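You operate a simulated robot arm through the tools that you are given. There is no shell and no other tool. Be economical: measure what you need, move in short steps, check, and stop when the job is done.

You run a simulated robot arm. Do the job below in one go: nothing can be reset, and whatever is moved stays where it is left.

JOB
Take the orange-banded white box and put it on the top of the big blanks. Then put one of the teal fingers from the top of the green side table on top of the brown saddle carton. Then take the grey finger from the top of the ledge of the wall shelving and leave it on the top of the near bench. The order counts. Set down upright: orange-banded white box, teal finger.

The check looks at the end state, three seconds after you hand in, the way a careful person would. Anything else that was tipped, shoved, dropped, spilled or broken makes it a failure.

ROBOT AND FRAMES
A 6-joint arm with a two-finger gripper on a trunk, on a base that drives. Base frame: it is fixed to the floor where the robot stands at the start and does not move with it; the origin is under the middle of the robot, x ahead of it, y to its left, z up; the surface under the hand at the start is at about z = 0.62. Readings come in m, degrees, newtons and seconds.
Its first joint turns from -166.0 to 166.0 degrees. Places, roughly: grey finger [-6.5, -2.5, 1]; orange-banded white box (9x6x6 cm) [0.5, -0.2, 0.6]; saddle carton [-4.5, 3.25, 0.75]; teal finger [-4.75, 3.25, 0.75]; top of the big blanks [-3.7, -1.9, 0.9]; top of the near bench [-3.9, -3.5, 0.8]. Payload 3.43 kg.
The TCP is the grasp point between the finger pads, 0.02 m short of the fingertips. In the tool frame z runs along the fingers and y along their closing line. Largest opening 0.19 m; the body of the gripper starts 0.248 m behind the TCP.
Orientation is that of the tool frame in the base frame, as a unit quaternion [x, y, z, w]. With the fingers straight down and closing along the base's y, the tool's x points along the base's -x, its y along +y and its z along -z.

CONTROLS
- The arm moves only by the tool play_rows. Its argument "deltas" is one flat list of numbers, 7 for each row, row after row: the gripper command, from -1 (shut) to 1 (fully open), values between in proportion, then the shift along the tool's x, y, z in m, then the turn, a rotation vector about the tool's x, y, z in degrees. In form: [claw, x, y, z, rx, ry, rz, claw, x, y, z, rx, ry, rz, ...]. A call has 1 to 10 rows; each row shifts and turns the commanded pose from where the row before left it, along the tool's axes as they then stand. Each row takes 0.2 s and may step no farther than 0.05 m and 8.6 degrees from the row before; otherwise, or with a gripper value out of range, the whole call is refused. A pose out of reach is approached as far as the arm can. The call stops where the force on the tool passes 40 N (or 10 N more than at its start, if that is more) or the arm is blocked; 0.2 s more then pass. The fingers move at their own pace (about 0.045 m/s each) and stop on an object; they squeeze with about 27 N. The grip force told is the motor's: it shows also when the fingers shut on nothing. Time passes only in rows, and 0.2 s behind the last, so rows that do not move let the fingers close. The reply holds the time, the measured pose of the TCP, the force on the tool along the base axes, the opening and the grip force, in the units named above and with some noise, with the torque about the TCP (base axes, N m) and any sound that the robot's microphone picked up.
- Cameras (640 x 400 px; columns grow to the right, rows downward): "scene" is now at [0.0053, 0.1424, 1.29]; the picture's right is [-0.65, -0.76, 0.00], its down [-0.48, 0.41, -0.78] and it looks along [0.59, -0.51, -0.63] (base axes); focal length 291 px, centre (320, 200). "wrist" rides on the gripper at [0.07, -0.008, -0.288] in the tool frame; the picture's right is [0.12, 0.99, 0.00], its down [-0.96, 0.12, -0.25] and it looks along [-0.25, 0.03, 0.97] (tool axes); focal length 261 px, centre (320, 200). There is no depth. A picture from a camera that has moved, and an enlarged one, comes with that camera's place and axes in the base frame and with its lens.
- grab_frame(camera): a new picture of that camera. No time passes.
- raise_lower(by): slides the trunk up (or, below 0, down) by that many m; the arm and the scene camera ride with it, the base frame stays. It gives what a move gives, with no picture.
- base_move(legs): drives the robot by 1 to 6 legs, each [ahead, turn to the left] in m and degrees, along the robot's own axes; the way and the turn of a leg run together, so that a leg with both is an arc; at most 1.5 m and 180 degrees a leg. The arm and the cameras ride along, it lands a little off, and it stops where it bumps. It gives what a move gives.
- turn_head(pan, tilt): turns the head with the scene camera to pan (to the left, within 155 degrees either way) and tilt (down, from -29 to 69), counted from straight ahead of the robot. It gives what a move gives.
- zoom(camera, box): a new picture of the part [left, top, right, bottom] of that camera's present view, enlarged. No time passes.
- job_done(): hands the job in; it is judged then, once.

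Work in short steps. Places have to be worked out from the pictures, the camera data and where the tool is seen: move nearer, look again, correct. Check each grasp and each placing, and mend what went wrong. You have 165 turns and 112 pictures in all, those below and enlarged ones among them. Open the gripper and draw the arm clear of the work before you hand the job in, unless the task says otherwise; then end with one line.

The tools are called after "Call:" by a JSON object that holds its "op" and its "data". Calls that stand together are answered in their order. play_rows: Moves the arm, as the interface text tells. Its arguments: {"type":"object","properties":{"deltas":{"type":"array"}},"required":["deltas"]} The other tools are called the same way: raise_lower (by) slides the trunk up or down; base_move (legs) drives the base; turn_head (pan, tilt) turns the head that bears the scene camera; grab_frame (camera) takes a picture; zoom (camera, box) takes an enlarged picture of a part of a camera's view; job_done () hands the job in.

At the start:

```text
time: 0.0
position: [0.7579, -0.3346, 0.8145]
tcp_rot: [0.0, 1.0, 0.001, -0.001]
wrist_force: [0.0, -0.4, 0.3]
torque: [0.0, -0.01, 0.0]
opening: 0.1901
grip_force: 0.1
trunk travel left (down, up): [-0.1, 0.14]
robot x, y, heading: [0.002, 0.0001, -0.0]
head pan, tilt: [-40.8, 39.0]
```

scene: 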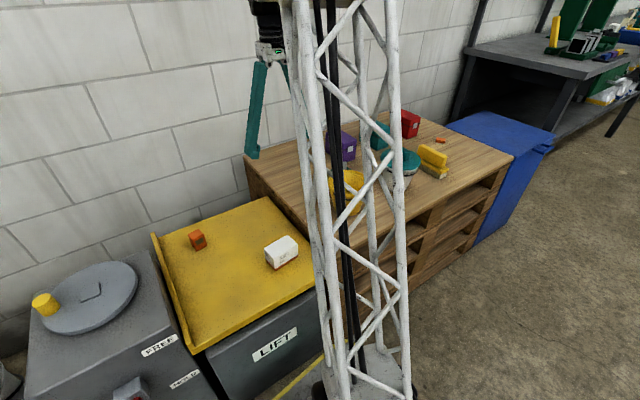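
wrist: 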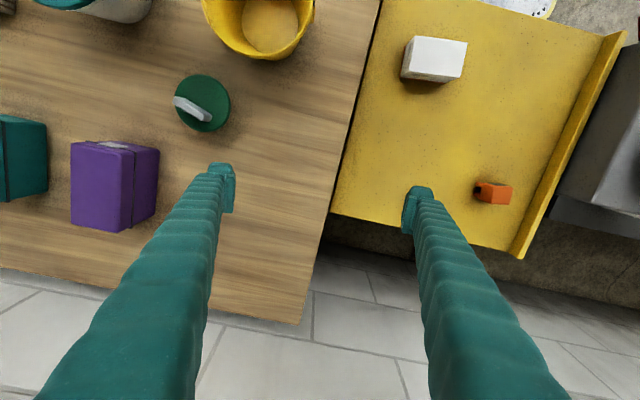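

The white box shows in both views on the yellow lift cart, near [0.53, -0.16]. I zoom in on it with both cameras to fix its place and its turn.

Call:
{"op": "zoom", "data": {"camera": "wrist", "box": [360, 0, 520, 100]}}

Call:
{"op": "zoom", "data": {"camera": "scene", "box": [220, 200, 348, 280]}}

```text
4.00 times, centred on (440, 50) of wrist
camera zoom: at [0.6884, -0.3429, 1.1038], right [-0.12, 0.99, 0.0], down [0.96, 0.12, 0.25], along [0.25, 0.03, -0.97], focal length 1043 px, centre (-160, 800)
```

zoom: 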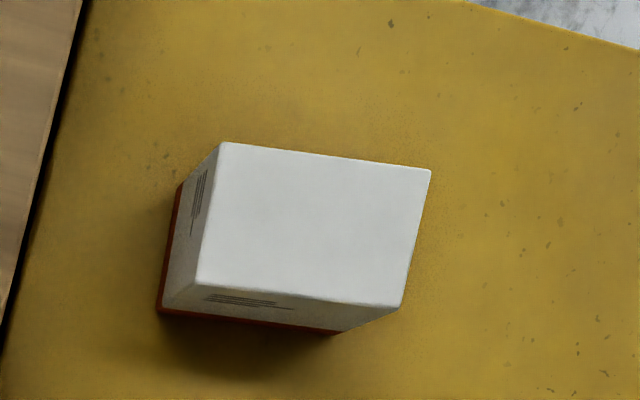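

```text
5.00 times, centred on (284, 240) of scene
camera zoom: at [0.0053, 0.1424, 1.29], right [-0.65, -0.76, 0.0], down [-0.48, 0.41, -0.78], along [0.59, -0.51, -0.63], focal length 1457 px, centre (500, 0)
```

zoom: 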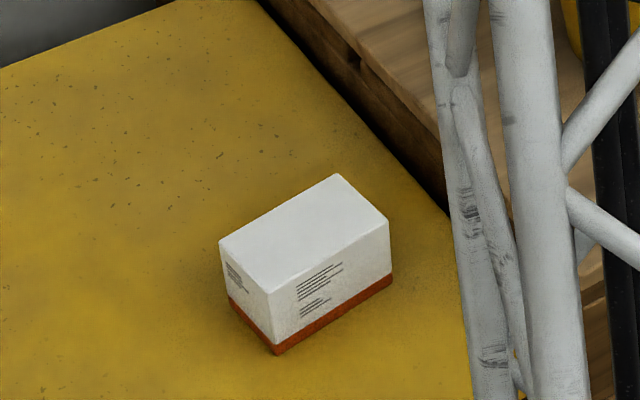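

By triangulation the box's top face is centred at about (0.543, -0.162, 0.618). Its long side lies along y and the orange band is at the bottom. I move over it at the current height.

Call:
{"op": "play_rows", "data": {"deltas": [1, 0.0359, 0.0288, 0, 0, 0, 0, 1, 0.0359, 0.0288, 0, 0, 0, 0, 1, 0.0359, 0.0288, 0, 0, 0, 0, 1, 0.0359, 0.0288, 0, 0, 0, 0, 1, 0.0359, 0.0288, 0, 0, 0, 0, 1, 0.0359, 0.0288, 0, 0, 0, 0, 1, 0, 0, 0, 0, 0, 0]}}

Call:
{"op": "grab_frame", "data": {"camera": "wrist"}}

```text
time: 1.6
position: [0.5424, -0.1593, 0.811]
tcp_rot: [0.0, 1.0, 0.002, -0.007]
wrist_force: [-0.8, -0.1, 0.2]
torque: [-0.01, 0.02, 0.06]
opening: 0.1896
grip_force: 0.0
trunk travel left (down, up): [-0.1, 0.14]
robot x, y, heading: [-0.002, 0.0014, 0.2]
head pan, tilt: [-40.8, 39.0]
```

```text
107 pictures are left
camera wrist: at [0.4766, -0.169, 1.0989], right [-0.12, 0.99, 0.01], down [0.96, 0.11, 0.24], along [0.23, 0.03, -0.97], focal length 261 px, centre (320, 200)
```

wrist: 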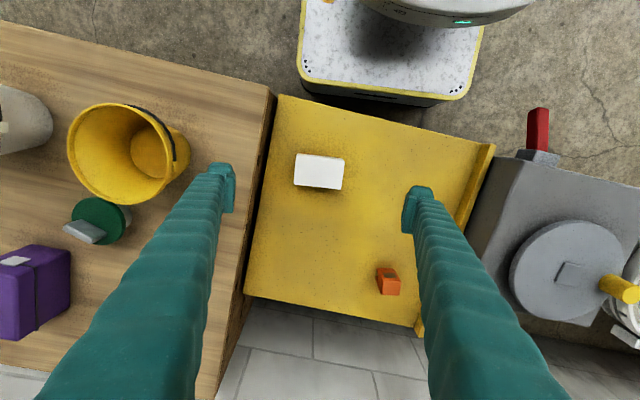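

The tool is centred over the box, but the bench edge comes near the left finger. I narrow the opening to about 0.13 and go down most of the way.

Call:
{"op": "play_rows", "data": {"deltas": [0.37, 0, 0, 0, 0, 0, 0, 0.37, 0, 0, 0, 0, 0, 0, 0.37, 0.003, -0.002, 0, 0, 0, 0, 0.37, 0, 0, 0.03, 0, 0, 0, 0.37, 0, 0, 0.035, 0, 0, 0, 0.37, 0, 0, 0.035, 0, 0, 0, 0.37, 0, 0, 0.035, 0, 0, 0, 0.37, 0, 0, 0.03, 0, 0, 0]}}

Call:
{"op": "grab_frame", "data": {"camera": "wrist"}}

```text
time: 3.4
position: [0.5396, -0.1632, 0.65]
tcp_rot: [-0.001, 1.0, 0.0, 0.0]
wrist_force: [-0.2, 0.0, 0.6]
torque: [-0.05, -0.11, 0.0]
opening: 0.1303
grip_force: 0.1
trunk travel left (down, up): [-0.1, 0.14]
robot x, y, heading: [0.0022, -0.0012, -0.1]
head pan, tilt: [-40.8, 39.0]
```

```text
106 pictures are left
camera wrist: at [0.4695, -0.1704, 0.9387], right [-0.12, 0.99, 0.0], down [0.96, 0.12, 0.25], along [0.25, 0.03, -0.97], focal length 261 px, centre (320, 200)
```

wrist: 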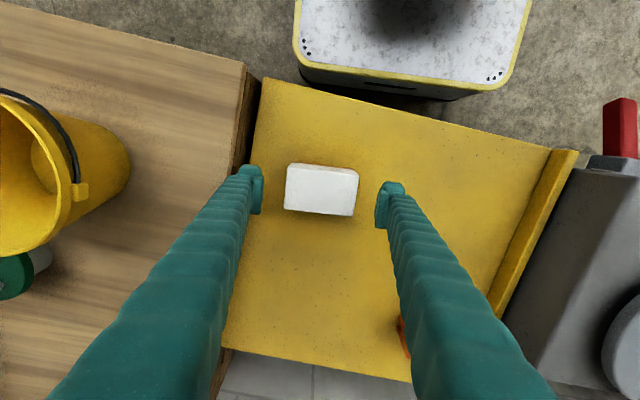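

The fingers straddle the box cleanly. I go down to z≈0.593 and close.

Call:
{"op": "play_rows", "data": {"deltas": [0.37, 0, 0, 0.03, 0, 0, 0, 0.37, 0, 0, 0.026, 0, 0, 0, 0.37, 0, 0, 0, 0, 0, 0, -1, 0, 0, 0, 0, 0, 0, -1, 0, 0, 0, 0, 0, 0, -1, 0, 0, 0, 0, 0, 0, -1, 0, 0, 0, 0, 0, 0, -1, 0, 0, 0, 0, 0, 0]}}

Call:
{"op": "grab_frame", "data": {"camera": "wrist"}}

```text
time: 5.2
position: [0.5387, -0.1639, 0.5928]
tcp_rot: [0.0, 1.0, 0.001, 0.0]
wrist_force: [-0.4, -0.4, 2.6]
torque: [0.02, 0.0, -0.01]
opening: 0.0933
grip_force: 26.4
trunk travel left (down, up): [-0.1, 0.14]
robot x, y, heading: [-0.0011, 0.0013, -0.2]
head pan, tilt: [-40.8, 39.0]
```

```text
105 pictures are left
camera wrist: at [0.4689, -0.1708, 0.8822], right [-0.12, 0.99, 0.0], down [0.96, 0.12, 0.25], along [0.25, 0.03, -0.97], focal length 261 px, centre (320, 200)
```

wrist: 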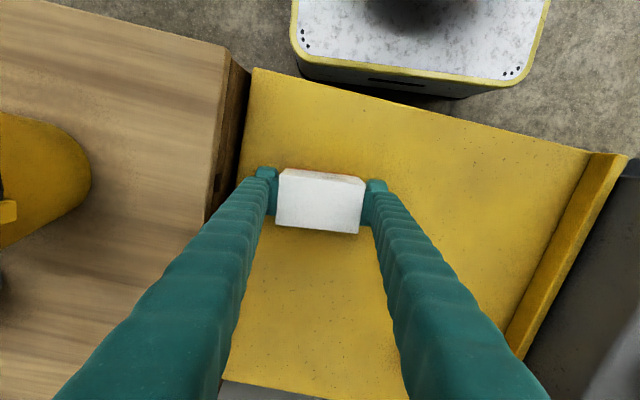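

The fingers stopped on the box at 0.093 m with 26 N. I lift it straight up.

Call:
{"op": "play_rows", "data": {"deltas": [-1, 0, 0, -0.02, 0, 0, 0, -1, 0, 0, -0.035, 0, 0, 0, -1, 0, 0, -0.04, 0, 0, 0, -1, 0, 0, -0.04, 0, 0, 0, -1, 0, 0, -0.04, 0, 0, 0, -1, 0, 0, -0.04, 0, 0, 0, -1, 0, 0, -0.04, 0, 0, 0, -1, 0, 0, -0.04, 0, 0, 0, -1, 0, 0, -0.04, 0, 0, 0, -1, 0, 0, -0.03, 0, 0, 0]}}

Call:
{"op": "turn_head", "data": {"pan": 150, "tilt": 15}}

Call:
{"op": "grab_frame", "data": {"camera": "scene"}}

Call:
{"op": "grab_frame", "data": {"camera": "wrist"}}

```text
time: 7.6
position: [0.5532, -0.17, 0.9258]
tcp_rot: [0.001, 0.999, 0.011, -0.033]
wrist_force: [-0.4, -0.3, -0.4]
torque: [-0.02, -0.14, 0.02]
opening: 0.0933
grip_force: 27.0
trunk travel left (down, up): [-0.1, 0.14]
robot x, y, heading: [0.0012, 0.0022, 0.0]
head pan, tilt: [-40.8, 39.0]
stopped in row 10: the arm was blocked; the commanded pose is now the measured one
```

```text
time: 10.4
position: [0.5528, -0.17, 0.9256]
tcp_rot: [0.001, 0.999, 0.012, -0.032]
wrist_force: [-0.4, -0.3, -1.2]
torque: [-0.06, -0.02, 0.0]
opening: 0.0931
grip_force: 27.1
trunk travel left (down, up): [-0.1, 0.14]
robot x, y, heading: [0.0045, 0.0003, -0.1]
head pan, tilt: [150.0, 15.0]
```

```text
104 pictures are left
camera scene: at [0.0035, 0.1455, 1.2832], right [-0.64, -0.77, 0.0], down [-0.53, 0.44, -0.72], along [0.55, -0.47, -0.69], focal length 291 px, centre (320, 200)
```

scene: 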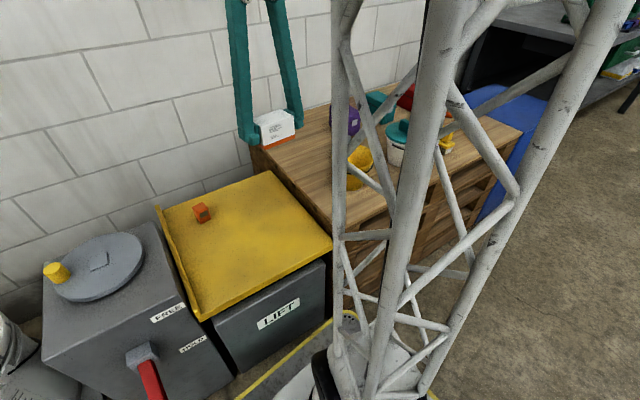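

```text
103 pictures are left
camera wrist: at [0.5026, -0.1849, 1.2182], right [-0.12, 0.99, 0.03], down [0.98, 0.11, 0.19], along [0.18, 0.05, -0.98], focal length 261 px, centre (320, 200)
```

wrist: 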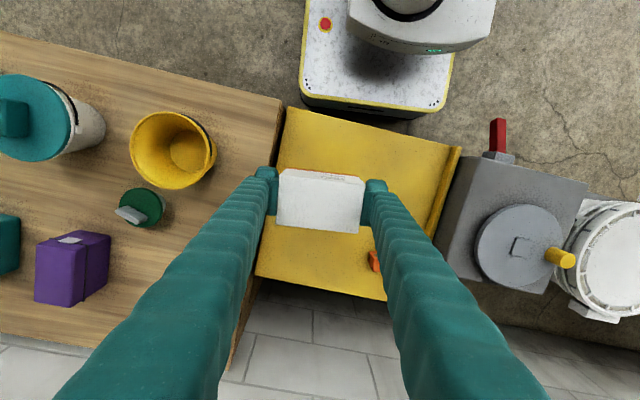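

The box is lifted. The scene picture still shows the old view, so I raise the trunk for height and look again.

Call:
{"op": "raise_lower", "data": {"by": 0.13}}

Call:
{"op": "grab_frame", "data": {"camera": "scene"}}

```text
time: 12.0
position: [0.5527, -0.169, 1.0549]
tcp_rot: [0.001, 0.999, 0.011, -0.033]
wrist_force: [0.8, 0.4, -1.3]
torque: [0.03, 0.01, -0.07]
opening: 0.0933
grip_force: 26.8
trunk travel left (down, up): [-0.23, 0.01]
robot x, y, heading: [0.0052, -0.0012, 0.3]
head pan, tilt: [150.0, 15.0]
```

```text
102 pictures are left
camera scene: at [0.0037, 0.1456, 1.4132], right [-0.64, -0.77, 0.0], down [-0.53, 0.44, -0.73], along [0.56, -0.47, -0.69], focal length 291 px, centre (320, 200)
```

scene: 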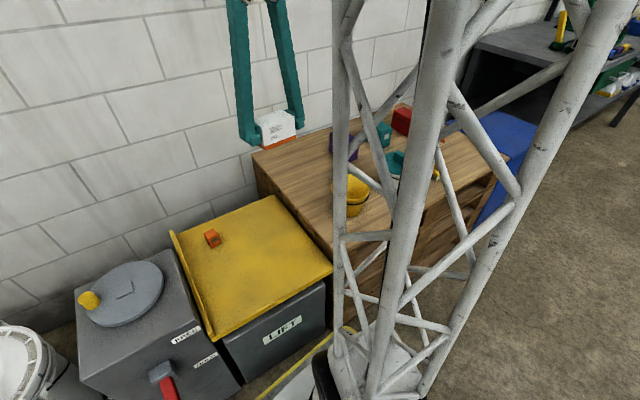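

The head reads pan 150, yet the camera still faces about -40. I try another head command to see how it responds.

Call:
{"op": "turn_head", "data": {"pan": 60, "tilt": 20}}

Call:
{"op": "play_rows", "data": {"deltas": [-1, 0, 0, 0, 0, 0, 0]}}

Call:
{"op": "grab_frame", "data": {"camera": "scene"}}

```text
time: 13.7
position: [0.554, -0.1704, 1.0553]
tcp_rot: [0.001, 0.999, 0.011, -0.032]
wrist_force: [0.0, 0.2, -0.8]
torque: [0.02, 0.01, -0.03]
opening: 0.0935
grip_force: 26.8
trunk travel left (down, up): [-0.23, 0.01]
robot x, y, heading: [0.0005, 0.0004, 0.3]
head pan, tilt: [60.0, 20.0]
```

```text
time: 14.1
position: [0.5533, -0.1701, 1.0558]
tcp_rot: [0.001, 0.999, 0.011, -0.032]
wrist_force: [0.5, -0.4, 0.0]
torque: [0.01, 0.03, -0.01]
opening: 0.0935
grip_force: 27.2
trunk travel left (down, up): [-0.23, 0.01]
robot x, y, heading: [-0.0001, -0.0028, -0.3]
head pan, tilt: [60.0, 20.0]
```

```text
101 pictures are left
camera scene: at [0.0039, 0.1457, 1.4135], right [-0.64, -0.77, 0.0], down [-0.53, 0.44, -0.73], along [0.56, -0.46, -0.69], focal length 291 px, centre (320, 200)
```

scene: 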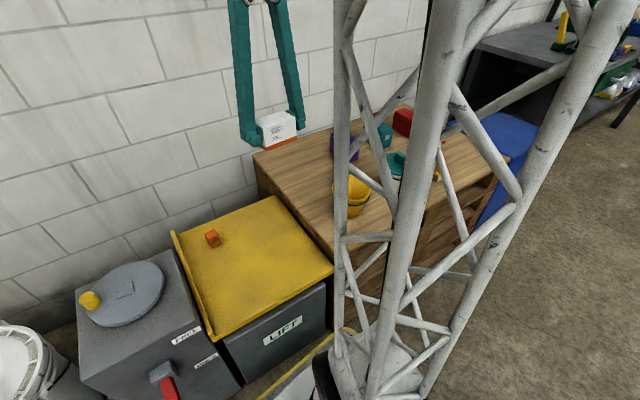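

The head doesn't follow its commands, so the camera stays about 40° right of the heading and 43° down. I'll look around by turning the base. First I back away from the cart, then turn right in steps.

Call:
{"op": "base_move", "data": {"legs": [[-0.3, 0]]}}

Call:
{"op": "base_move", "data": {"legs": [[0, -60]]}}

Call:
{"op": "grab_frame", "data": {"camera": "scene"}}

```text
time: 16.1
position: [0.2585, -0.172, 1.0546]
tcp_rot: [0.001, 0.999, 0.011, -0.033]
wrist_force: [0.2, -0.8, -2.1]
torque: [0.0, -0.02, 0.03]
opening: 0.0933
grip_force: 27.0
trunk travel left (down, up): [-0.23, 0.01]
robot x, y, heading: [-0.2945, -0.0008, 0.1]
head pan, tilt: [60.0, 20.0]
```

```text
time: 19.2
position: [-0.1664, -0.5642, 1.0569]
tcp_rot: [0.5, 0.865, 0.025, -0.023]
wrist_force: [-0.7, -0.4, -0.6]
torque: [0.0, 0.02, 0.01]
opening: 0.0934
grip_force: 26.6
trunk travel left (down, up): [-0.23, 0.01]
robot x, y, heading: [-0.2968, 0.0038, -59.8]
head pan, tilt: [60.0, 20.0]
```

```text
100 pictures are left
camera scene: at [-0.0594, 0.1513, 1.4498], right [0.0, -1.0, 0.0], down [-0.34, 0.0, -0.94], along [0.94, 0.0, -0.34], focal length 291 px, centre (320, 200)
```

scene: 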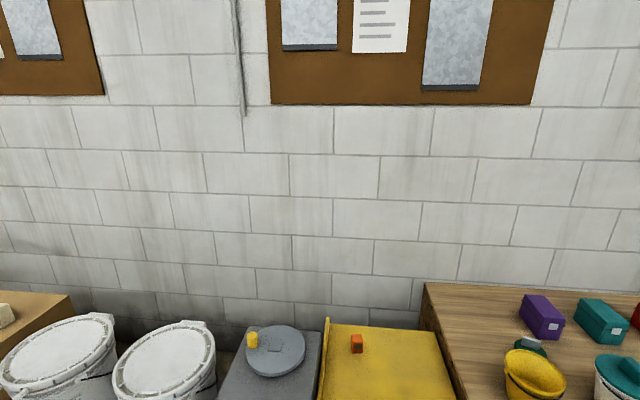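

The head now points as told. I turn it toward -x, where the targets are.

Call:
{"op": "turn_head", "data": {"pan": -120, "tilt": 15}}

Call:
{"op": "grab_frame", "data": {"camera": "scene"}}

```text
time: 21.9
position: [-0.1659, -0.5641, 1.0557]
tcp_rot: [0.5, 0.866, 0.026, -0.022]
wrist_force: [-0.1, -0.1, -0.8]
torque: [0.02, 0.01, 0.0]
opening: 0.0931
grip_force: 26.6
trunk travel left (down, up): [-0.23, 0.01]
robot x, y, heading: [-0.2968, 0.0002, -60.0]
head pan, tilt: [-120.0, 15.0]
```

```text
99 pictures are left
camera scene: at [-0.246, 0.1514, 1.458], right [0.0, 1.0, 0.0], down [0.26, 0.0, -0.97], along [-0.97, 0.0, -0.26], focal length 291 px, centre (320, 200)
```

scene: 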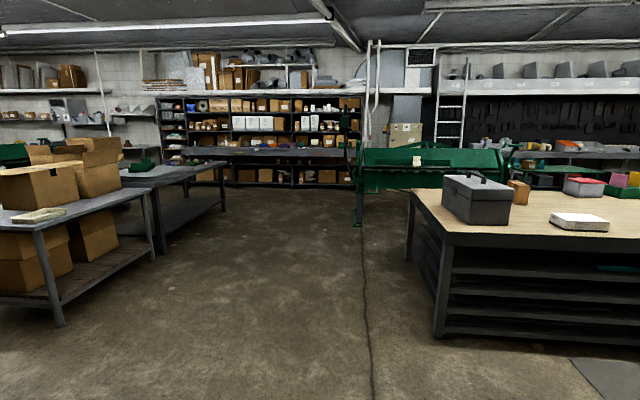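

I see a central corridor along -x. The big blanks should be near pixel (149,170), on the dark table at left. I zoom in there and on the right-hand region.

Call:
{"op": "zoom", "data": {"camera": "scene", "box": [0, 100, 240, 250]}}

Call:
{"op": "zoom", "data": {"camera": "scene", "box": [400, 100, 640, 250]}}

```text
2.67 times, centred on (120, 175) of scene
camera zoom: at [-0.246, 0.1514, 1.458], right [0.0, 1.0, 0.0], down [0.26, 0.0, -0.97], along [-0.97, 0.0, -0.26], focal length 777 px, centre (853, 267)
```

zoom: 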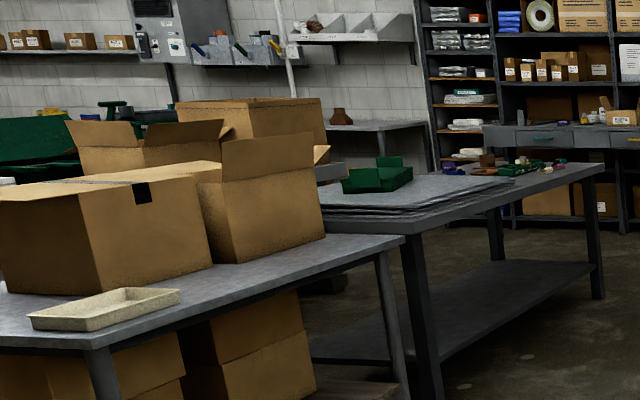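

```text
2.67 times, centred on (520, 175) of scene
camera zoom: at [-0.246, 0.1514, 1.458], right [0.0, 1.0, 0.0], down [0.26, 0.0, -0.97], along [-0.97, 0.0, -0.26], focal length 777 px, centre (-213, 267)
```

zoom: 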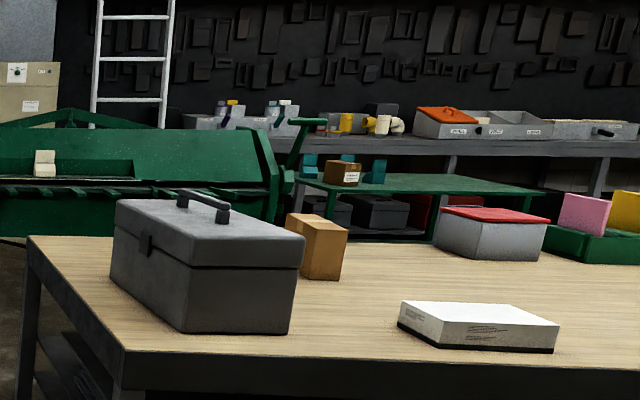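

The big blanks are the sheet stack on the dark table, with a green box on it. The near edge is at about y=-1.5, for x from -3.0 to -3.95, with the table edge at y≈-1.3. I turn toward (-3.45,-0.8), drive most of the way along the clear corridor, and look again.

Call:
{"op": "base_move", "data": {"legs": [[0, -105.7], [1.2, 0], [1.2, 0]]}}

Call:
{"op": "turn_head", "data": {"pan": 50, "tilt": 30}}

Call:
{"op": "grab_frame", "data": {"camera": "scene"}}

```text
time: 38.5
position: [-3.2189, -0.5505, 1.0563]
tcp_rot: [0.991, 0.127, 0.033, 0.007]
wrist_force: [-0.2, 0.5, -1.1]
torque: [0.0, -0.01, -0.03]
opening: 0.0927
grip_force: 26.8
trunk travel left (down, up): [-0.23, 0.01]
robot x, y, heading: [-2.6411, -0.574, -165.6]
head pan, tilt: [-120.0, 15.0]
```

```text
time: 41.0
position: [-3.2184, -0.5493, 1.0554]
tcp_rot: [0.991, 0.127, 0.034, 0.007]
wrist_force: [-0.3, 0.4, -1.5]
torque: [0.0, 0.03, -0.01]
opening: 0.0929
grip_force: 27.4
trunk travel left (down, up): [-0.23, 0.01]
robot x, y, heading: [-2.6429, -0.5755, -165.3]
head pan, tilt: [50.0, 30.0]
```

```text
96 pictures are left
camera scene: at [-2.5714, -0.8342, 1.4338], right [-0.9, 0.43, 0.0], down [0.21, 0.45, -0.87], along [-0.37, -0.78, -0.5], focal length 291 px, centre (320, 200)
```

scene: 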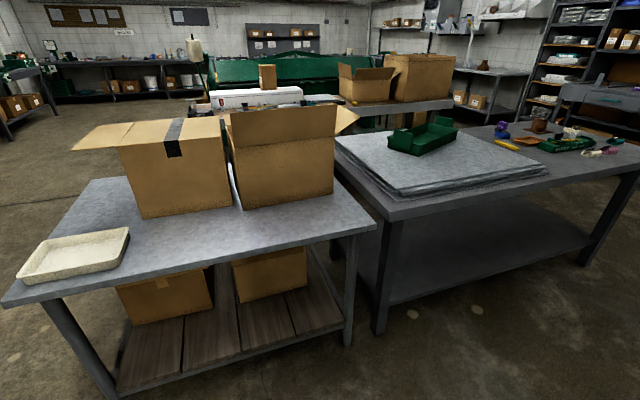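

The green box sits at about (-3.7,-1.93) and there is a free spot at about (-3.5,-1.76) on the blanks. I drive to about (-3.33,-0.9) and face -y.

Call:
{"op": "base_move", "data": {"legs": [[0, 10.7], [0.763, 0], [0, 64.7]]}}

Call:
{"op": "turn_head", "data": {"pan": -10, "tilt": 40}}

Call:
{"op": "grab_frame", "data": {"camera": "scene"}}

Call:
{"op": "grab_frame", "data": {"camera": "wrist"}}

```text
time: 49.0
position: [-3.4977, -1.4685, 1.0553]
tcp_rot: [0.698, 0.715, 0.031, -0.017]
wrist_force: [0.6, 0.0, -0.2]
torque: [0.01, -0.02, 0.02]
opening: 0.0927
grip_force: 26.4
trunk travel left (down, up): [-0.23, 0.01]
robot x, y, heading: [-3.3404, -0.908, -88.6]
head pan, tilt: [50.0, 30.0]
```

```text
time: 50.3
position: [-3.4991, -1.4702, 1.0559]
tcp_rot: [0.698, 0.715, 0.032, -0.016]
wrist_force: [0.5, 0.1, -1.1]
torque: [-0.01, 0.03, -0.02]
opening: 0.0922
grip_force: 26.9
trunk travel left (down, up): [-0.23, 0.01]
robot x, y, heading: [-3.3431, -0.9134, -88.2]
head pan, tilt: [-10.0, 40.0]
```

```text
95 pictures are left
camera scene: at [-3.1573, -0.9318, 1.4184], right [-0.99, 0.15, 0.0], down [0.1, 0.64, -0.77], along [-0.11, -0.76, -0.64], focal length 291 px, centre (320, 200)
```

scene: 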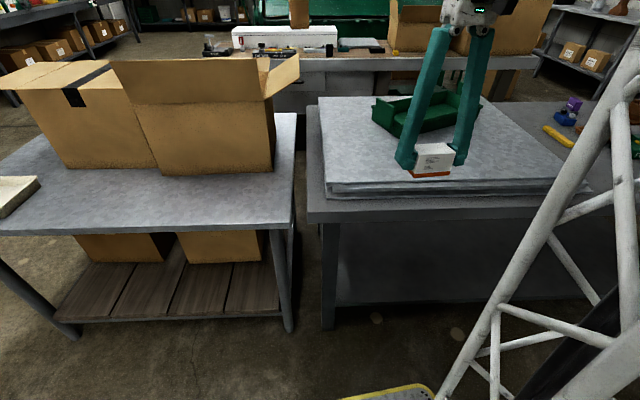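

```text
94 pictures are left
camera wrist: at [-3.5135, -1.4187, 1.3479], right [0.99, 0.14, 0.03], down [0.13, -0.97, 0.19], along [0.06, -0.18, -0.98], focal length 261 px, centre (320, 200)
```

wrist: 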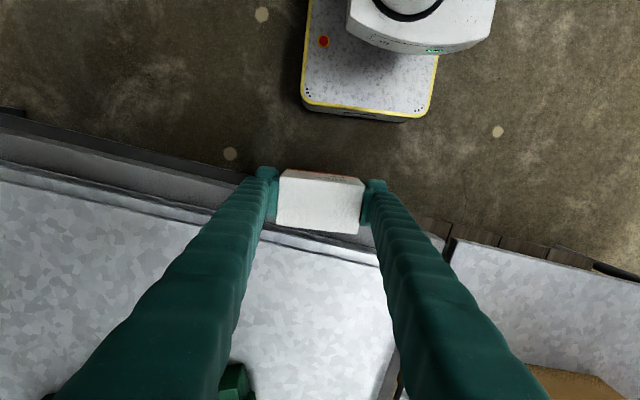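

The scene and wrist views agree. I level the tool (about 4° tilt), extend 0.27 m in -y to about (-3.47,-1.74) at this height, then check.

Call:
{"op": "play_rows", "data": {"deltas": [-1, -0.02, 0, 0, 1.2, -3.9, 0, -1, -0.045, 0.004, 0, 0, 0, 0, -1, -0.045, 0.004, 0, 0, 0, 0, -1, -0.045, 0.004, 0, 0, 0, 0, -1, -0.045, 0.004, 0, 0, 0, 0, -1, -0.045, 0.004, 0, 0, 0, 0, -1, -0.025, 0.004, 0, 0, 0, 0, -1, 0, 0, 0, 0, 0, 0]}}

Call:
{"op": "grab_frame", "data": {"camera": "scene"}}

Call:
{"op": "grab_frame", "data": {"camera": "wrist"}}

```text
time: 52.1
position: [-3.4667, -1.7404, 1.0551]
tcp_rot: [0.698, 0.716, 0.0, 0.001]
wrist_force: [0.3, 0.2, -1.8]
torque: [0.0, -0.02, -0.03]
opening: 0.0926
grip_force: 26.6
trunk travel left (down, up): [-0.23, 0.01]
robot x, y, heading: [-3.3444, -0.9103, -88.6]
head pan, tilt: [-10.0, 40.0]
```

```text
93 pictures are left
camera scene: at [-3.1574, -0.932, 1.4184], right [-0.99, 0.15, 0.0], down [0.1, 0.64, -0.77], along [-0.11, -0.76, -0.64], focal length 291 px, centre (320, 200)
```

scene: 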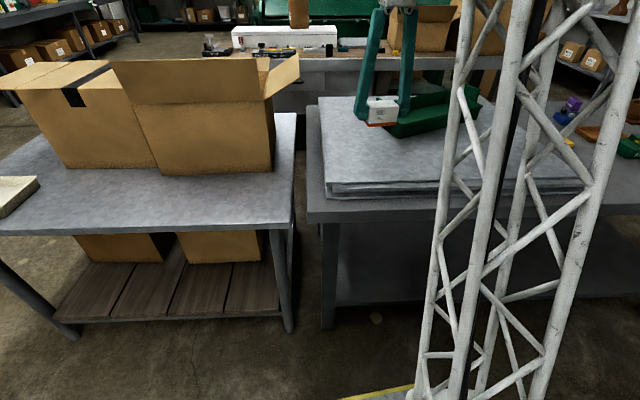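

```text
92 pictures are left
camera wrist: at [-3.476, -1.6697, 1.3442], right [0.99, 0.14, 0.0], down [0.14, -0.96, 0.25], along [0.04, -0.25, -0.97], focal length 261 px, centre (320, 200)
```

wrist: 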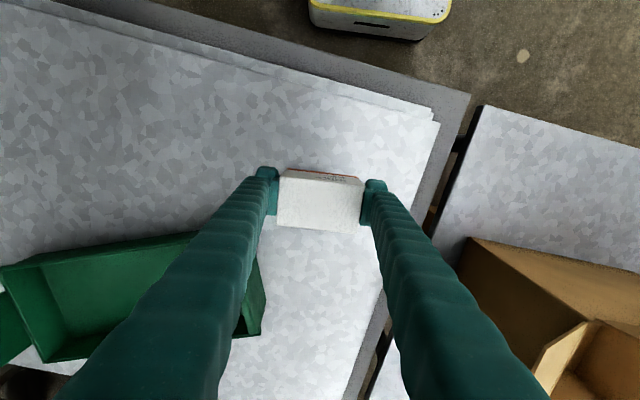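

Spot is clear: the right edge is at x≈-3.30 and the green rim is 0.12 m from the finger. I go down in steps, then creep to contact.

Call:
{"op": "play_rows", "data": {"deltas": [-1, 0, 0, 0.03, 0, 0, 0, -1, 0, 0, 0.03, 0, 0, 0, -1, 0, 0, 0.025, 0, 0, 0, -1, 0, 0, 0, 0, 0, 0]}}

Call:
{"op": "zoom", "data": {"camera": "scene", "box": [300, 60, 492, 180]}}

```text
time: 53.1
position: [-3.4672, -1.7402, 0.9691]
tcp_rot: [0.698, 0.716, 0.0, 0.002]
wrist_force: [0.3, 0.3, -1.2]
torque: [-0.01, -0.01, 0.01]
opening: 0.093
grip_force: 26.7
trunk travel left (down, up): [-0.23, 0.01]
robot x, y, heading: [-3.3439, -0.9111, -88.7]
head pan, tilt: [-10.0, 40.0]
```

```text
3.33 times, centred on (396, 120) of scene
camera zoom: at [-3.1574, -0.9319, 1.4184], right [-0.99, 0.15, 0.0], down [0.1, 0.64, -0.77], along [-0.11, -0.76, -0.64], focal length 971 px, centre (67, 467)
```

zoom: 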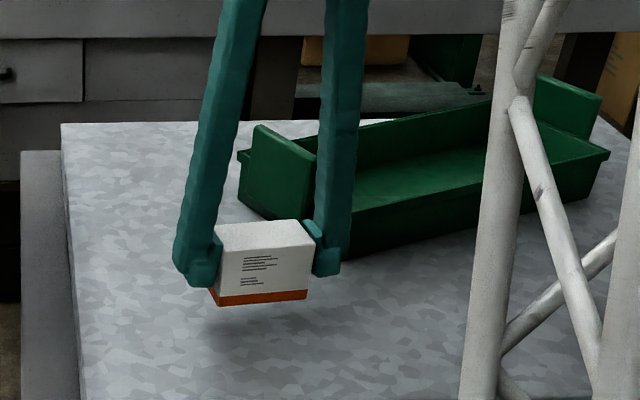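

The box is still a few centimetres above the blanks. I creep down in 6 mm rows, watching the force.

Call:
{"op": "play_rows", "data": {"deltas": [-1, 0, 0, 0.006, 0, 0, 0, -1, 0, 0, 0.006, 0, 0, 0, -1, 0, 0, 0.006, 0, 0, 0, -1, 0, 0, 0.004, 0, 0, 0]}}

Call:
{"op": "zoom", "data": {"camera": "scene", "box": [300, 60, 492, 180]}}

```text
time: 54.1
position: [-3.4691, -1.7396, 0.9481]
tcp_rot: [0.699, 0.715, 0.0, 0.002]
wrist_force: [-0.5, 0.2, -0.7]
torque: [-0.06, -0.04, 0.0]
opening: 0.0924
grip_force: 26.7
trunk travel left (down, up): [-0.23, 0.01]
robot x, y, heading: [-3.3382, -0.9084, -88.6]
head pan, tilt: [-10.0, 40.0]
```

```text
3.33 times, centred on (396, 120) of scene
camera zoom: at [-3.1574, -0.9318, 1.4184], right [-0.99, 0.15, 0.0], down [0.1, 0.64, -0.77], along [-0.11, -0.76, -0.64], focal length 971 px, centre (67, 467)
```

zoom: 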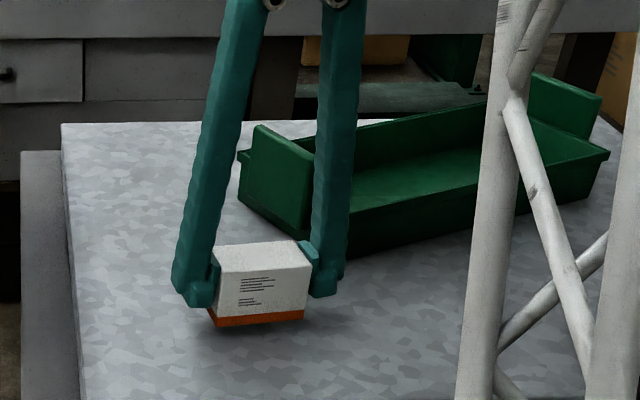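

The shadow has nearly closed, so about 1–2 cm is left. I creep on in 3 mm rows.

Call:
{"op": "play_rows", "data": {"deltas": [-1, 0, 0, 0.003, 0, 0, 0, -1, 0, 0, 0.003, 0, 0, 0, -1, 0, 0, 0.003, 0, 0, 0]}}

Call:
{"op": "zoom", "data": {"camera": "scene", "box": [340, 110, 420, 160]}}

```text
time: 54.9
position: [-3.4671, -1.7388, 0.9396]
tcp_rot: [0.698, 0.716, 0.0, 0.001]
wrist_force: [-0.3, -0.7, -1.3]
torque: [0.02, 0.01, 0.0]
opening: 0.0926
grip_force: 26.6
trunk travel left (down, up): [-0.23, 0.01]
robot x, y, heading: [-3.342, -0.9123, -88.7]
head pan, tilt: [-10.0, 40.0]
```

```text
8.00 times, centred on (380, 135) of scene
camera zoom: at [-3.1574, -0.9318, 1.4184], right [-0.99, 0.15, 0.0], down [0.1, 0.64, -0.77], along [-0.11, -0.76, -0.64], focal length 2331 px, centre (-160, 720)
```

zoom: 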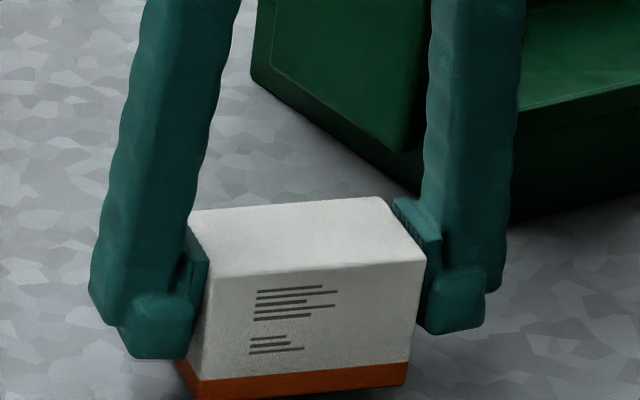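

No contact yet. I continue in 2.5 mm rows.

Call:
{"op": "play_rows", "data": {"deltas": [-1, 0, 0, 0.0025, 0, 0, 0, -1, 0, 0, 0.0025, 0, 0, 0, -1, 0, 0, 0.0025, 0, 0, 0]}}

```text
time: 55.7
position: [-3.4674, -1.7395, 0.9326]
tcp_rot: [0.699, 0.715, 0.0, 0.002]
wrist_force: [0.2, 0.8, 12.2]
torque: [-0.33, 0.56, -0.05]
opening: 0.0923
grip_force: 27.3
trunk travel left (down, up): [-0.23, 0.01]
robot x, y, heading: [-3.3432, -0.9098, -88.5]
head pan, tilt: [-10.0, 40.0]
```

There is contact (12 N up), so the box rests on the blanks. I release to about 0.13 m opening and check.

Call:
{"op": "play_rows", "data": {"deltas": [0.37, 0, 0, 0, 0, 0, 0, 0.37, 0, 0, 0, 0, 0, 0, 0.37, 0, 0, 0, 0, 0, 0, 0.37, 0, 0, -0.03, 0, 0, 0, 0.37, 0, 0, -0.04, 0, 0, 0, 0.37, 0, 0, -0.04, 0, 0, 0, 0.37, 0, 0, -0.03, 0, 0, 0]}}

Call:
{"op": "zoom", "data": {"camera": "scene", "box": [300, 60, 492, 180]}}

Call:
{"op": "grab_frame", "data": {"camera": "wrist"}}

```text
time: 57.3
position: [-3.4672, -1.7369, 1.0714]
tcp_rot: [0.698, 0.716, 0.001, 0.001]
wrist_force: [-0.3, 0.0, 0.4]
torque: [0.03, 0.03, -0.02]
opening: 0.13
grip_force: 0.0
trunk travel left (down, up): [-0.23, 0.01]
robot x, y, heading: [-3.3404, -0.91, -88.7]
head pan, tilt: [-10.0, 40.0]
```

```text
3.33 times, centred on (396, 120) of scene
camera zoom: at [-3.1574, -0.9319, 1.4184], right [-0.99, 0.15, 0.0], down [0.1, 0.64, -0.77], along [-0.11, -0.76, -0.64], focal length 971 px, centre (67, 467)
```

zoom: 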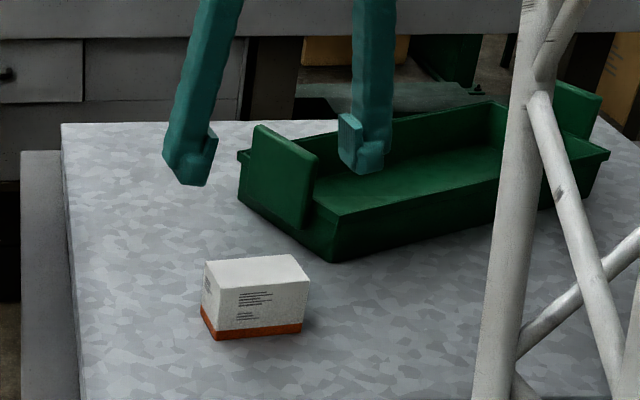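

```text
87 pictures are left
camera wrist: at [-3.4776, -1.6669, 1.3584], right [0.99, 0.14, 0.0], down [0.14, -0.96, 0.25], along [0.04, -0.25, -0.97], focal length 261 px, centre (320, 200)
```

wrist: 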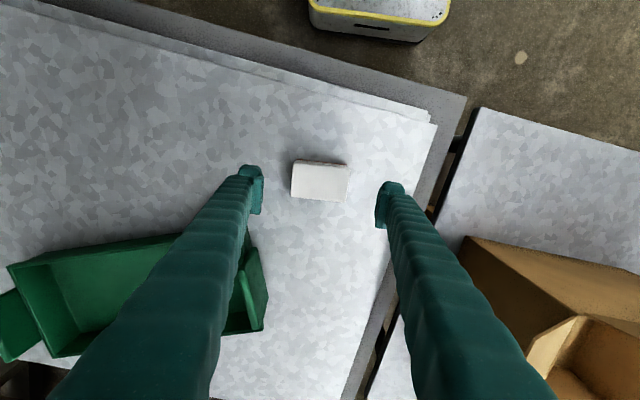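

The box stands upright on the blanks with the band at the bottom. I retract the arm, then look toward the green side table at (-4.6, 3.25).

Call:
{"op": "play_rows", "data": {"deltas": [0.37, 0.045, 0, 0, 0, 0, 0, 0.37, 0.045, 0, 0, 0, 0, 0, 0.37, 0.045, 0, 0, 0, 0, 0, 0.37, 0.045, 0, 0, 0, 0, 0, 0.37, 0.045, 0, 0, 0, 0, 0, 0.37, 0.045, 0, 0, 0, 0, 0]}}

Call:
{"op": "base_move", "data": {"legs": [[-0.3, 0]]}}

Call:
{"op": "turn_head", "data": {"pan": -150, "tilt": 20}}

Call:
{"op": "grab_frame", "data": {"camera": "scene"}}

```text
time: 58.7
position: [-3.4759, -1.4683, 1.068]
tcp_rot: [0.699, 0.716, 0.0, 0.001]
wrist_force: [-0.8, -1.0, -0.7]
torque: [0.24, -0.06, 0.0]
opening: 0.1299
grip_force: 0.1
trunk travel left (down, up): [-0.23, 0.01]
robot x, y, heading: [-3.3374, -0.9094, -88.3]
head pan, tilt: [-10.0, 40.0]
```

```text
time: 60.7
position: [-3.484, -1.1729, 1.07]
tcp_rot: [0.7, 0.714, 0.0, 0.001]
wrist_force: [0.6, -0.1, -1.1]
torque: [0.03, -0.01, -0.01]
opening: 0.1298
grip_force: 0.0
trunk travel left (down, up): [-0.23, 0.01]
robot x, y, heading: [-3.3494, -0.6159, -89.1]
head pan, tilt: [-10.0, 40.0]
```

```text
time: 62.9
position: [-3.483, -1.174, 1.0688]
tcp_rot: [0.7, 0.714, -0.001, 0.002]
wrist_force: [0.0, 0.0, 0.4]
torque: [0.03, 0.01, 0.02]
opening: 0.1302
grip_force: 0.0
trunk travel left (down, up): [-0.23, 0.01]
robot x, y, heading: [-3.3463, -0.6185, -88.7]
head pan, tilt: [-150.0, 20.0]
```

```text
86 pictures are left
camera scene: at [-3.2027, -0.6316, 1.4446], right [-0.83, 0.55, 0.0], down [0.22, 0.33, -0.92], along [-0.51, -0.77, -0.39], focal length 291 px, centre (320, 200)
```

scene: 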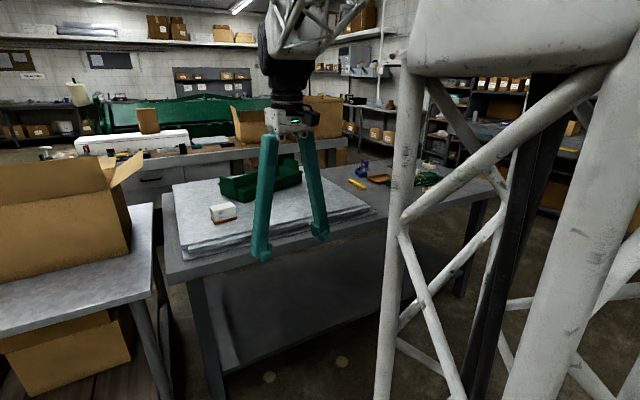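

The head again seems stuck on its way, at about pan -34. I re-issue the command and check.

Call:
{"op": "turn_head", "data": {"pan": -140, "tilt": 20}}

Call:
{"op": "base_move", "data": {"legs": [[0, 60]]}}

Call:
{"op": "grab_frame", "data": {"camera": "scene"}}

```text
time: 63.6
position: [-3.4848, -1.1719, 1.0709]
tcp_rot: [0.7, 0.714, 0.0, 0.002]
wrist_force: [0.4, 0.7, -0.3]
torque: [-0.02, 0.0, -0.04]
opening: 0.1301
grip_force: 0.1
trunk travel left (down, up): [-0.23, 0.01]
robot x, y, heading: [-3.3494, -0.6203, -88.6]
head pan, tilt: [-140.0, 20.0]
```

```text
time: 66.8
position: [-2.9338, -1.01, 1.07]
tcp_rot: [0.245, 0.969, 0.001, 0.002]
wrist_force: [0.8, 0.0, -1.3]
torque: [-0.01, -0.02, 0.03]
opening: 0.1301
grip_force: 0.1
trunk travel left (down, up): [-0.23, 0.01]
robot x, y, heading: [-3.3503, -0.6173, -28.5]
head pan, tilt: [-140.0, 20.0]
```

```text
85 pictures are left
camera scene: at [-3.2658, -0.4985, 1.4455], right [-0.89, -0.45, 0.0], down [-0.17, 0.34, -0.92], along [0.41, -0.83, -0.39], focal length 291 px, centre (320, 200)
```

scene: 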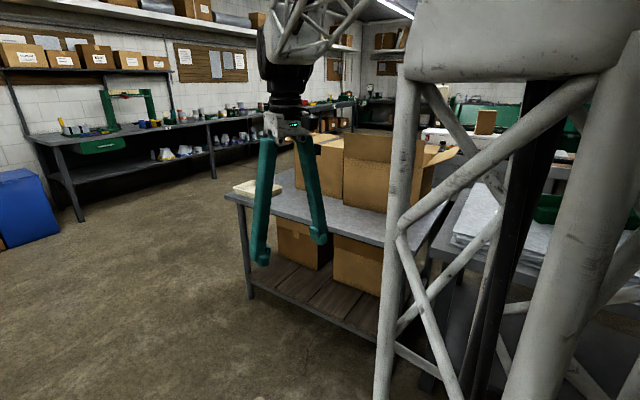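

The head is stuck at about pan -35, likely against the arm's lattice link. I try panning to the left instead.

Call:
{"op": "turn_head", "data": {"pan": 120, "tilt": 20}}

Call:
{"op": "grab_frame", "data": {"camera": "scene"}}

```text
time: 70.5
position: [-2.9335, -1.0103, 1.0691]
tcp_rot: [0.245, 0.97, 0.0, 0.001]
wrist_force: [-0.1, 0.1, 0.8]
torque: [-0.01, 0.01, 0.0]
opening: 0.13
grip_force: 0.1
trunk travel left (down, up): [-0.23, 0.01]
robot x, y, heading: [-3.3481, -0.6176, -28.4]
head pan, tilt: [120.0, 20.0]
```

```text
84 pictures are left
camera scene: at [-3.3098, -0.3225, 1.4498], right [1.0, 0.03, 0.0], down [0.01, -0.34, -0.94], along [-0.03, 0.94, -0.34], focal length 291 px, centre (320, 200)
```

scene: 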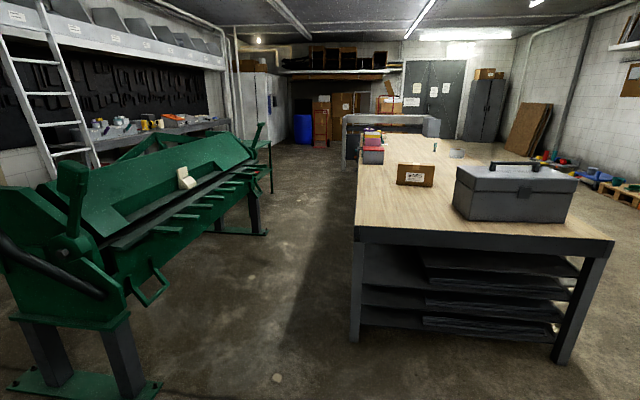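

Now I see +y: the green folding machine at left (x<-4.0), the toolbox table at right (x>-3.2), and an aisle between. The side table is behind the machine's far end. I drive the aisle centre at x≈-3.6 up to y≈1.5.

Call:
{"op": "base_move", "data": {"legs": [[0, 132.4], [1.05, 0], [0, -14]]}}

Call:
{"op": "turn_head", "data": {"pan": 25, "tilt": 25}}

Call:
{"op": "grab_frame", "data": {"camera": "scene"}}

```text
time: 82.5
position: [-3.4767, 0.9485, 1.0692]
tcp_rot: [0.713, -0.702, -0.001, 0.0]
wrist_force: [0.8, -0.6, 0.4]
torque: [-0.01, 0.0, 0.03]
opening: 0.1302
grip_force: 0.1
trunk travel left (down, up): [-0.23, 0.01]
robot x, y, heading: [-3.6124, 0.399, 90.7]
head pan, tilt: [120.0, 20.0]
```

```text
time: 84.2
position: [-3.4759, 0.95, 1.0707]
tcp_rot: [0.713, -0.701, -0.001, 0.0]
wrist_force: [-0.6, 0.0, -0.7]
torque: [-0.02, -0.02, -0.02]
opening: 0.1301
grip_force: 0.0
trunk travel left (down, up): [-0.23, 0.01]
robot x, y, heading: [-3.6138, 0.3948, 90.6]
head pan, tilt: [25.0, 25.0]
```

```text
83 pictures are left
camera scene: at [-3.8517, 0.4162, 1.4418], right [0.9, 0.44, 0.0], down [0.18, -0.38, -0.91], along [-0.4, 0.82, -0.42], focal length 291 px, centre (320, 200)
```

scene: 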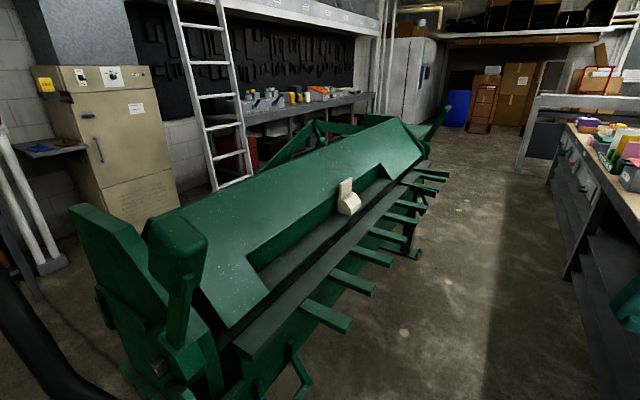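

The aisle runs from about x=-3.92 (folder fingers) to -3.15. I shift toward its centre at x≈-3.53 while driving on to y≈2.4.

Call:
{"op": "base_move", "data": {"legs": [[0, -2.8], [1.0, 0], [1.0, 0]]}}

Call:
{"op": "turn_head", "data": {"pan": 60, "tilt": 30}}

Call:
{"op": "grab_frame", "data": {"camera": "scene"}}

```text
time: 94.7
position: [-3.3386, 2.9428, 1.0691]
tcp_rot: [-0.688, 0.726, 0.002, 0.0]
wrist_force: [0.0, 0.8, 0.8]
torque: [0.0, -0.02, 0.01]
opening: 0.1301
grip_force: 0.1
trunk travel left (down, up): [-0.23, 0.01]
robot x, y, heading: [-3.5126, 2.4009, 86.7]
head pan, tilt: [25.0, 25.0]
```

```text
time: 95.7
position: [-3.3381, 2.9421, 1.0696]
tcp_rot: [-0.688, 0.726, 0.001, 0.0]
wrist_force: [-0.6, -0.6, 0.3]
torque: [0.05, 0.04, -0.03]
opening: 0.1301
grip_force: 0.2
trunk travel left (down, up): [-0.23, 0.01]
robot x, y, heading: [-3.5126, 2.4015, 86.9]
head pan, tilt: [60.0, 30.0]
```

```text
82 pictures are left
camera scene: at [-3.7923, 2.4003, 1.4338], right [0.55, 0.84, 0.0], down [0.42, -0.27, -0.87], along [-0.72, 0.47, -0.5], focal length 291 px, centre (320, 200)
```

scene: 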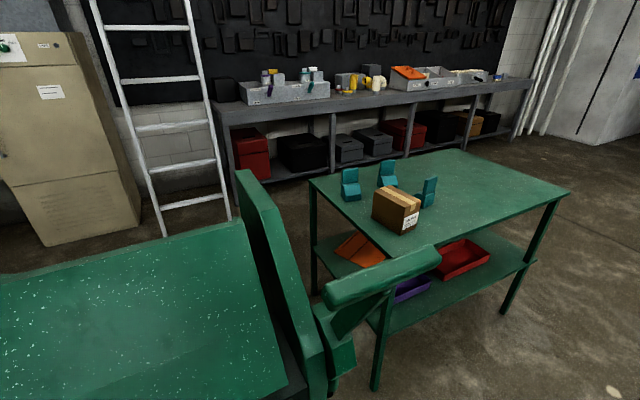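

The green side table is in view with the brown carton and three teal fingers. I zoom in.

Call:
{"op": "zoom", "data": {"camera": "scene", "box": [320, 145, 480, 245]}}

```text
4.00 times, centred on (400, 195) of scene
camera zoom: at [-3.7923, 2.4003, 1.4338], right [0.55, 0.84, 0.0], down [0.42, -0.27, -0.87], along [-0.72, 0.47, -0.5], focal length 1166 px, centre (0, 220)
```

zoom: 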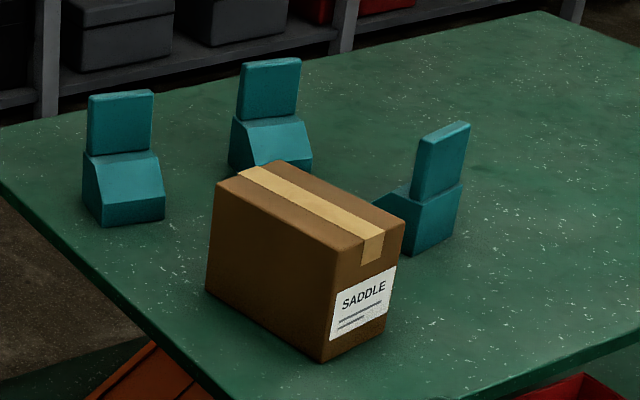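

I make the carton's footprint x -4.53..-4.38, y 3.15..3.25, with its top at z≈0.865. The nearest teal finger stands at about (-4.5,3.42). I drive on to y≈3.25 and face the table (-x), leaving space for a closer look.

Call:
{"op": "base_move", "data": {"legs": [[0.86, 0], [0, 93.1]]}}

Call:
{"op": "turn_head", "data": {"pan": 5, "tilt": 40}}

Call:
{"op": "grab_frame", "data": {"camera": "scene"}}

Call:
{"op": "grab_frame", "data": {"camera": "wrist"}}

```text
time: 104.4
position: [-4.0196, 3.3879, 1.0691]
tcp_rot: [1.0, 0.005, -0.001, 0.002]
wrist_force: [0.2, 0.2, 0.4]
torque: [-0.03, 0.0, -0.02]
opening: 0.1302
grip_force: 0.0
trunk travel left (down, up): [-0.23, 0.01]
robot x, y, heading: [-3.4684, 3.2446, -179.4]
head pan, tilt: [60.0, 30.0]
```

```text
time: 105.6
position: [-4.0203, 3.3885, 1.0687]
tcp_rot: [1.0, 0.005, -0.001, 0.001]
wrist_force: [-0.3, -0.3, -0.2]
torque: [0.0, 0.03, -0.03]
opening: 0.1298
grip_force: 0.1
trunk travel left (down, up): [-0.23, 0.01]
robot x, y, heading: [-3.4703, 3.2457, -179.2]
head pan, tilt: [5.0, 40.0]
```

```text
80 pictures are left
camera scene: at [-3.4902, 3.0414, 1.4184], right [-0.1, 1.0, 0.0], down [0.64, 0.06, -0.77], along [-0.76, -0.08, -0.64], focal length 291 px, centre (320, 200)
```

scene: 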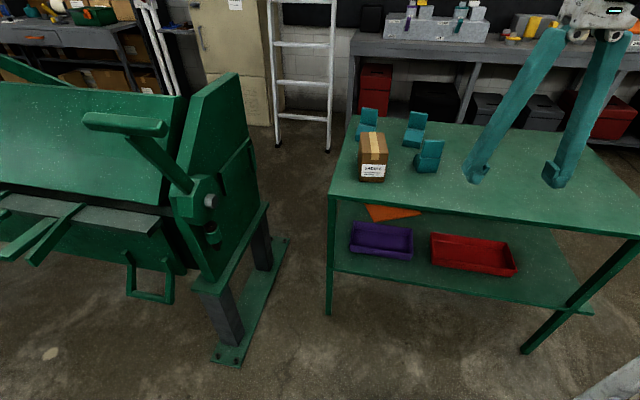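

```text
79 pictures are left
camera wrist: at [-3.9488, 3.3985, 1.3579], right [0.13, -0.99, 0.0], down [-0.96, -0.13, 0.25], along [-0.25, -0.03, -0.97], focal length 261 px, centre (320, 200)
```

wrist: 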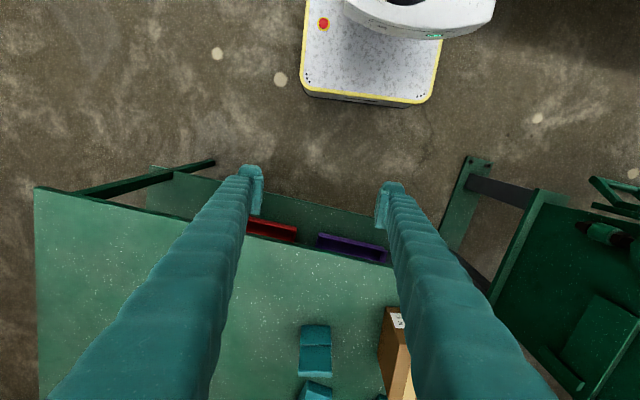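

I drive 0.24 m closer so the wrist camera sees the teal fingers and carton better.

Call:
{"op": "base_move", "data": {"legs": [[0.24, 0]]}}

Call:
{"op": "grab_frame", "data": {"camera": "wrist"}}

Call:
{"op": "zoom", "data": {"camera": "scene", "box": [340, 100, 532, 220]}}

```text
time: 107.4
position: [-4.2629, 3.3851, 1.069]
tcp_rot: [1.0, 0.006, -0.001, 0.001]
wrist_force: [0.0, -0.3, 0.2]
torque: [0.02, 0.02, 0.01]
opening: 0.1303
grip_force: 0.2
trunk travel left (down, up): [-0.23, 0.01]
robot x, y, heading: [-3.7113, 3.2453, -179.3]
head pan, tilt: [5.0, 40.0]
```

```text
78 pictures are left
camera wrist: at [-4.191, 3.3948, 1.358], right [0.13, -0.99, 0.0], down [-0.96, -0.13, 0.25], along [-0.25, -0.03, -0.97], focal length 261 px, centre (320, 200)
```

wrist: 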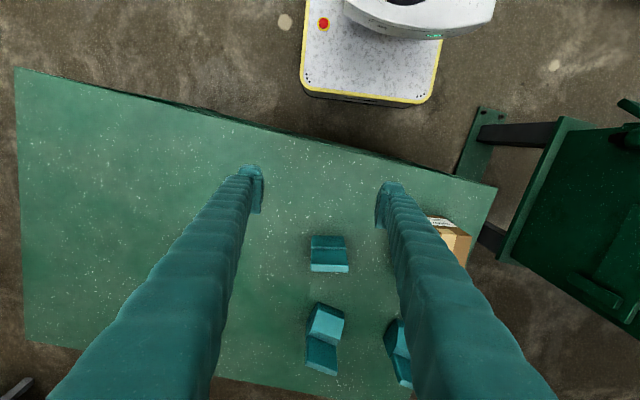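

```text
3.33 times, centred on (436, 160) of scene
camera zoom: at [-3.7321, 3.0385, 1.4184], right [-0.1, 0.99, 0.0], down [0.64, 0.06, -0.77], along [-0.76, -0.08, -0.64], focal length 971 px, centre (-67, 333)
```

zoom: 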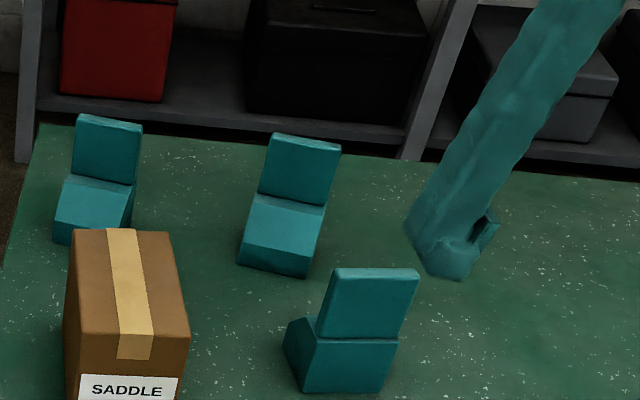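

I zoom the wrist camera on the near teal finger to get its footprint and turn.

Call:
{"op": "zoom", "data": {"camera": "wrist", "box": [272, 200, 400, 280]}}

Call:
{"op": "zoom", "data": {"camera": "scene", "box": [340, 165, 500, 265]}}

```text
5.00 times, centred on (336, 240) of wrist
camera zoom: at [-4.191, 3.3948, 1.358], right [0.13, -0.99, 0.0], down [-0.96, -0.13, 0.25], along [-0.25, -0.03, -0.97], focal length 1303 px, centre (240, 0)
```

zoom: 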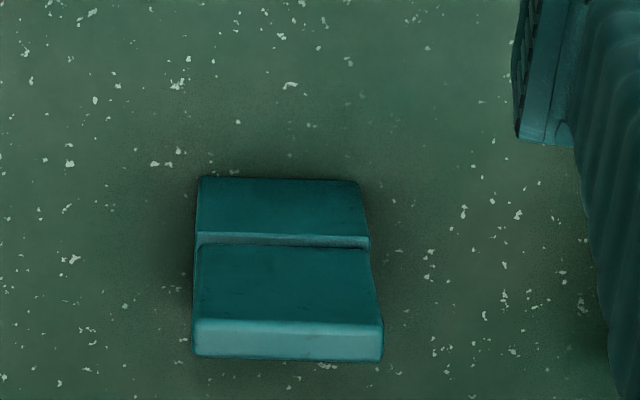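

```text
4.00 times, centred on (420, 215) of scene
camera zoom: at [-3.7321, 3.0385, 1.4184], right [-0.1, 0.99, 0.0], down [0.64, 0.06, -0.77], along [-0.76, -0.08, -0.64], focal length 1166 px, centre (-80, 140)
```

zoom: 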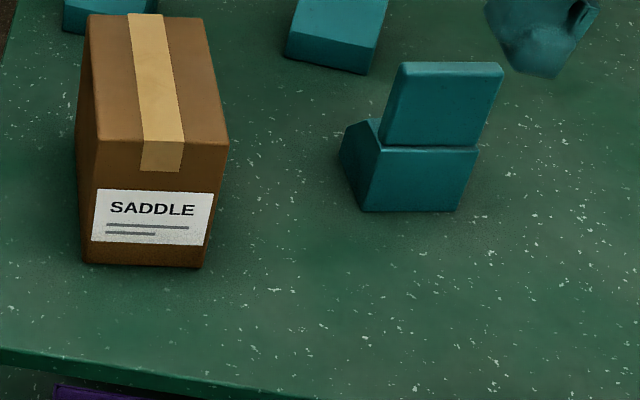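

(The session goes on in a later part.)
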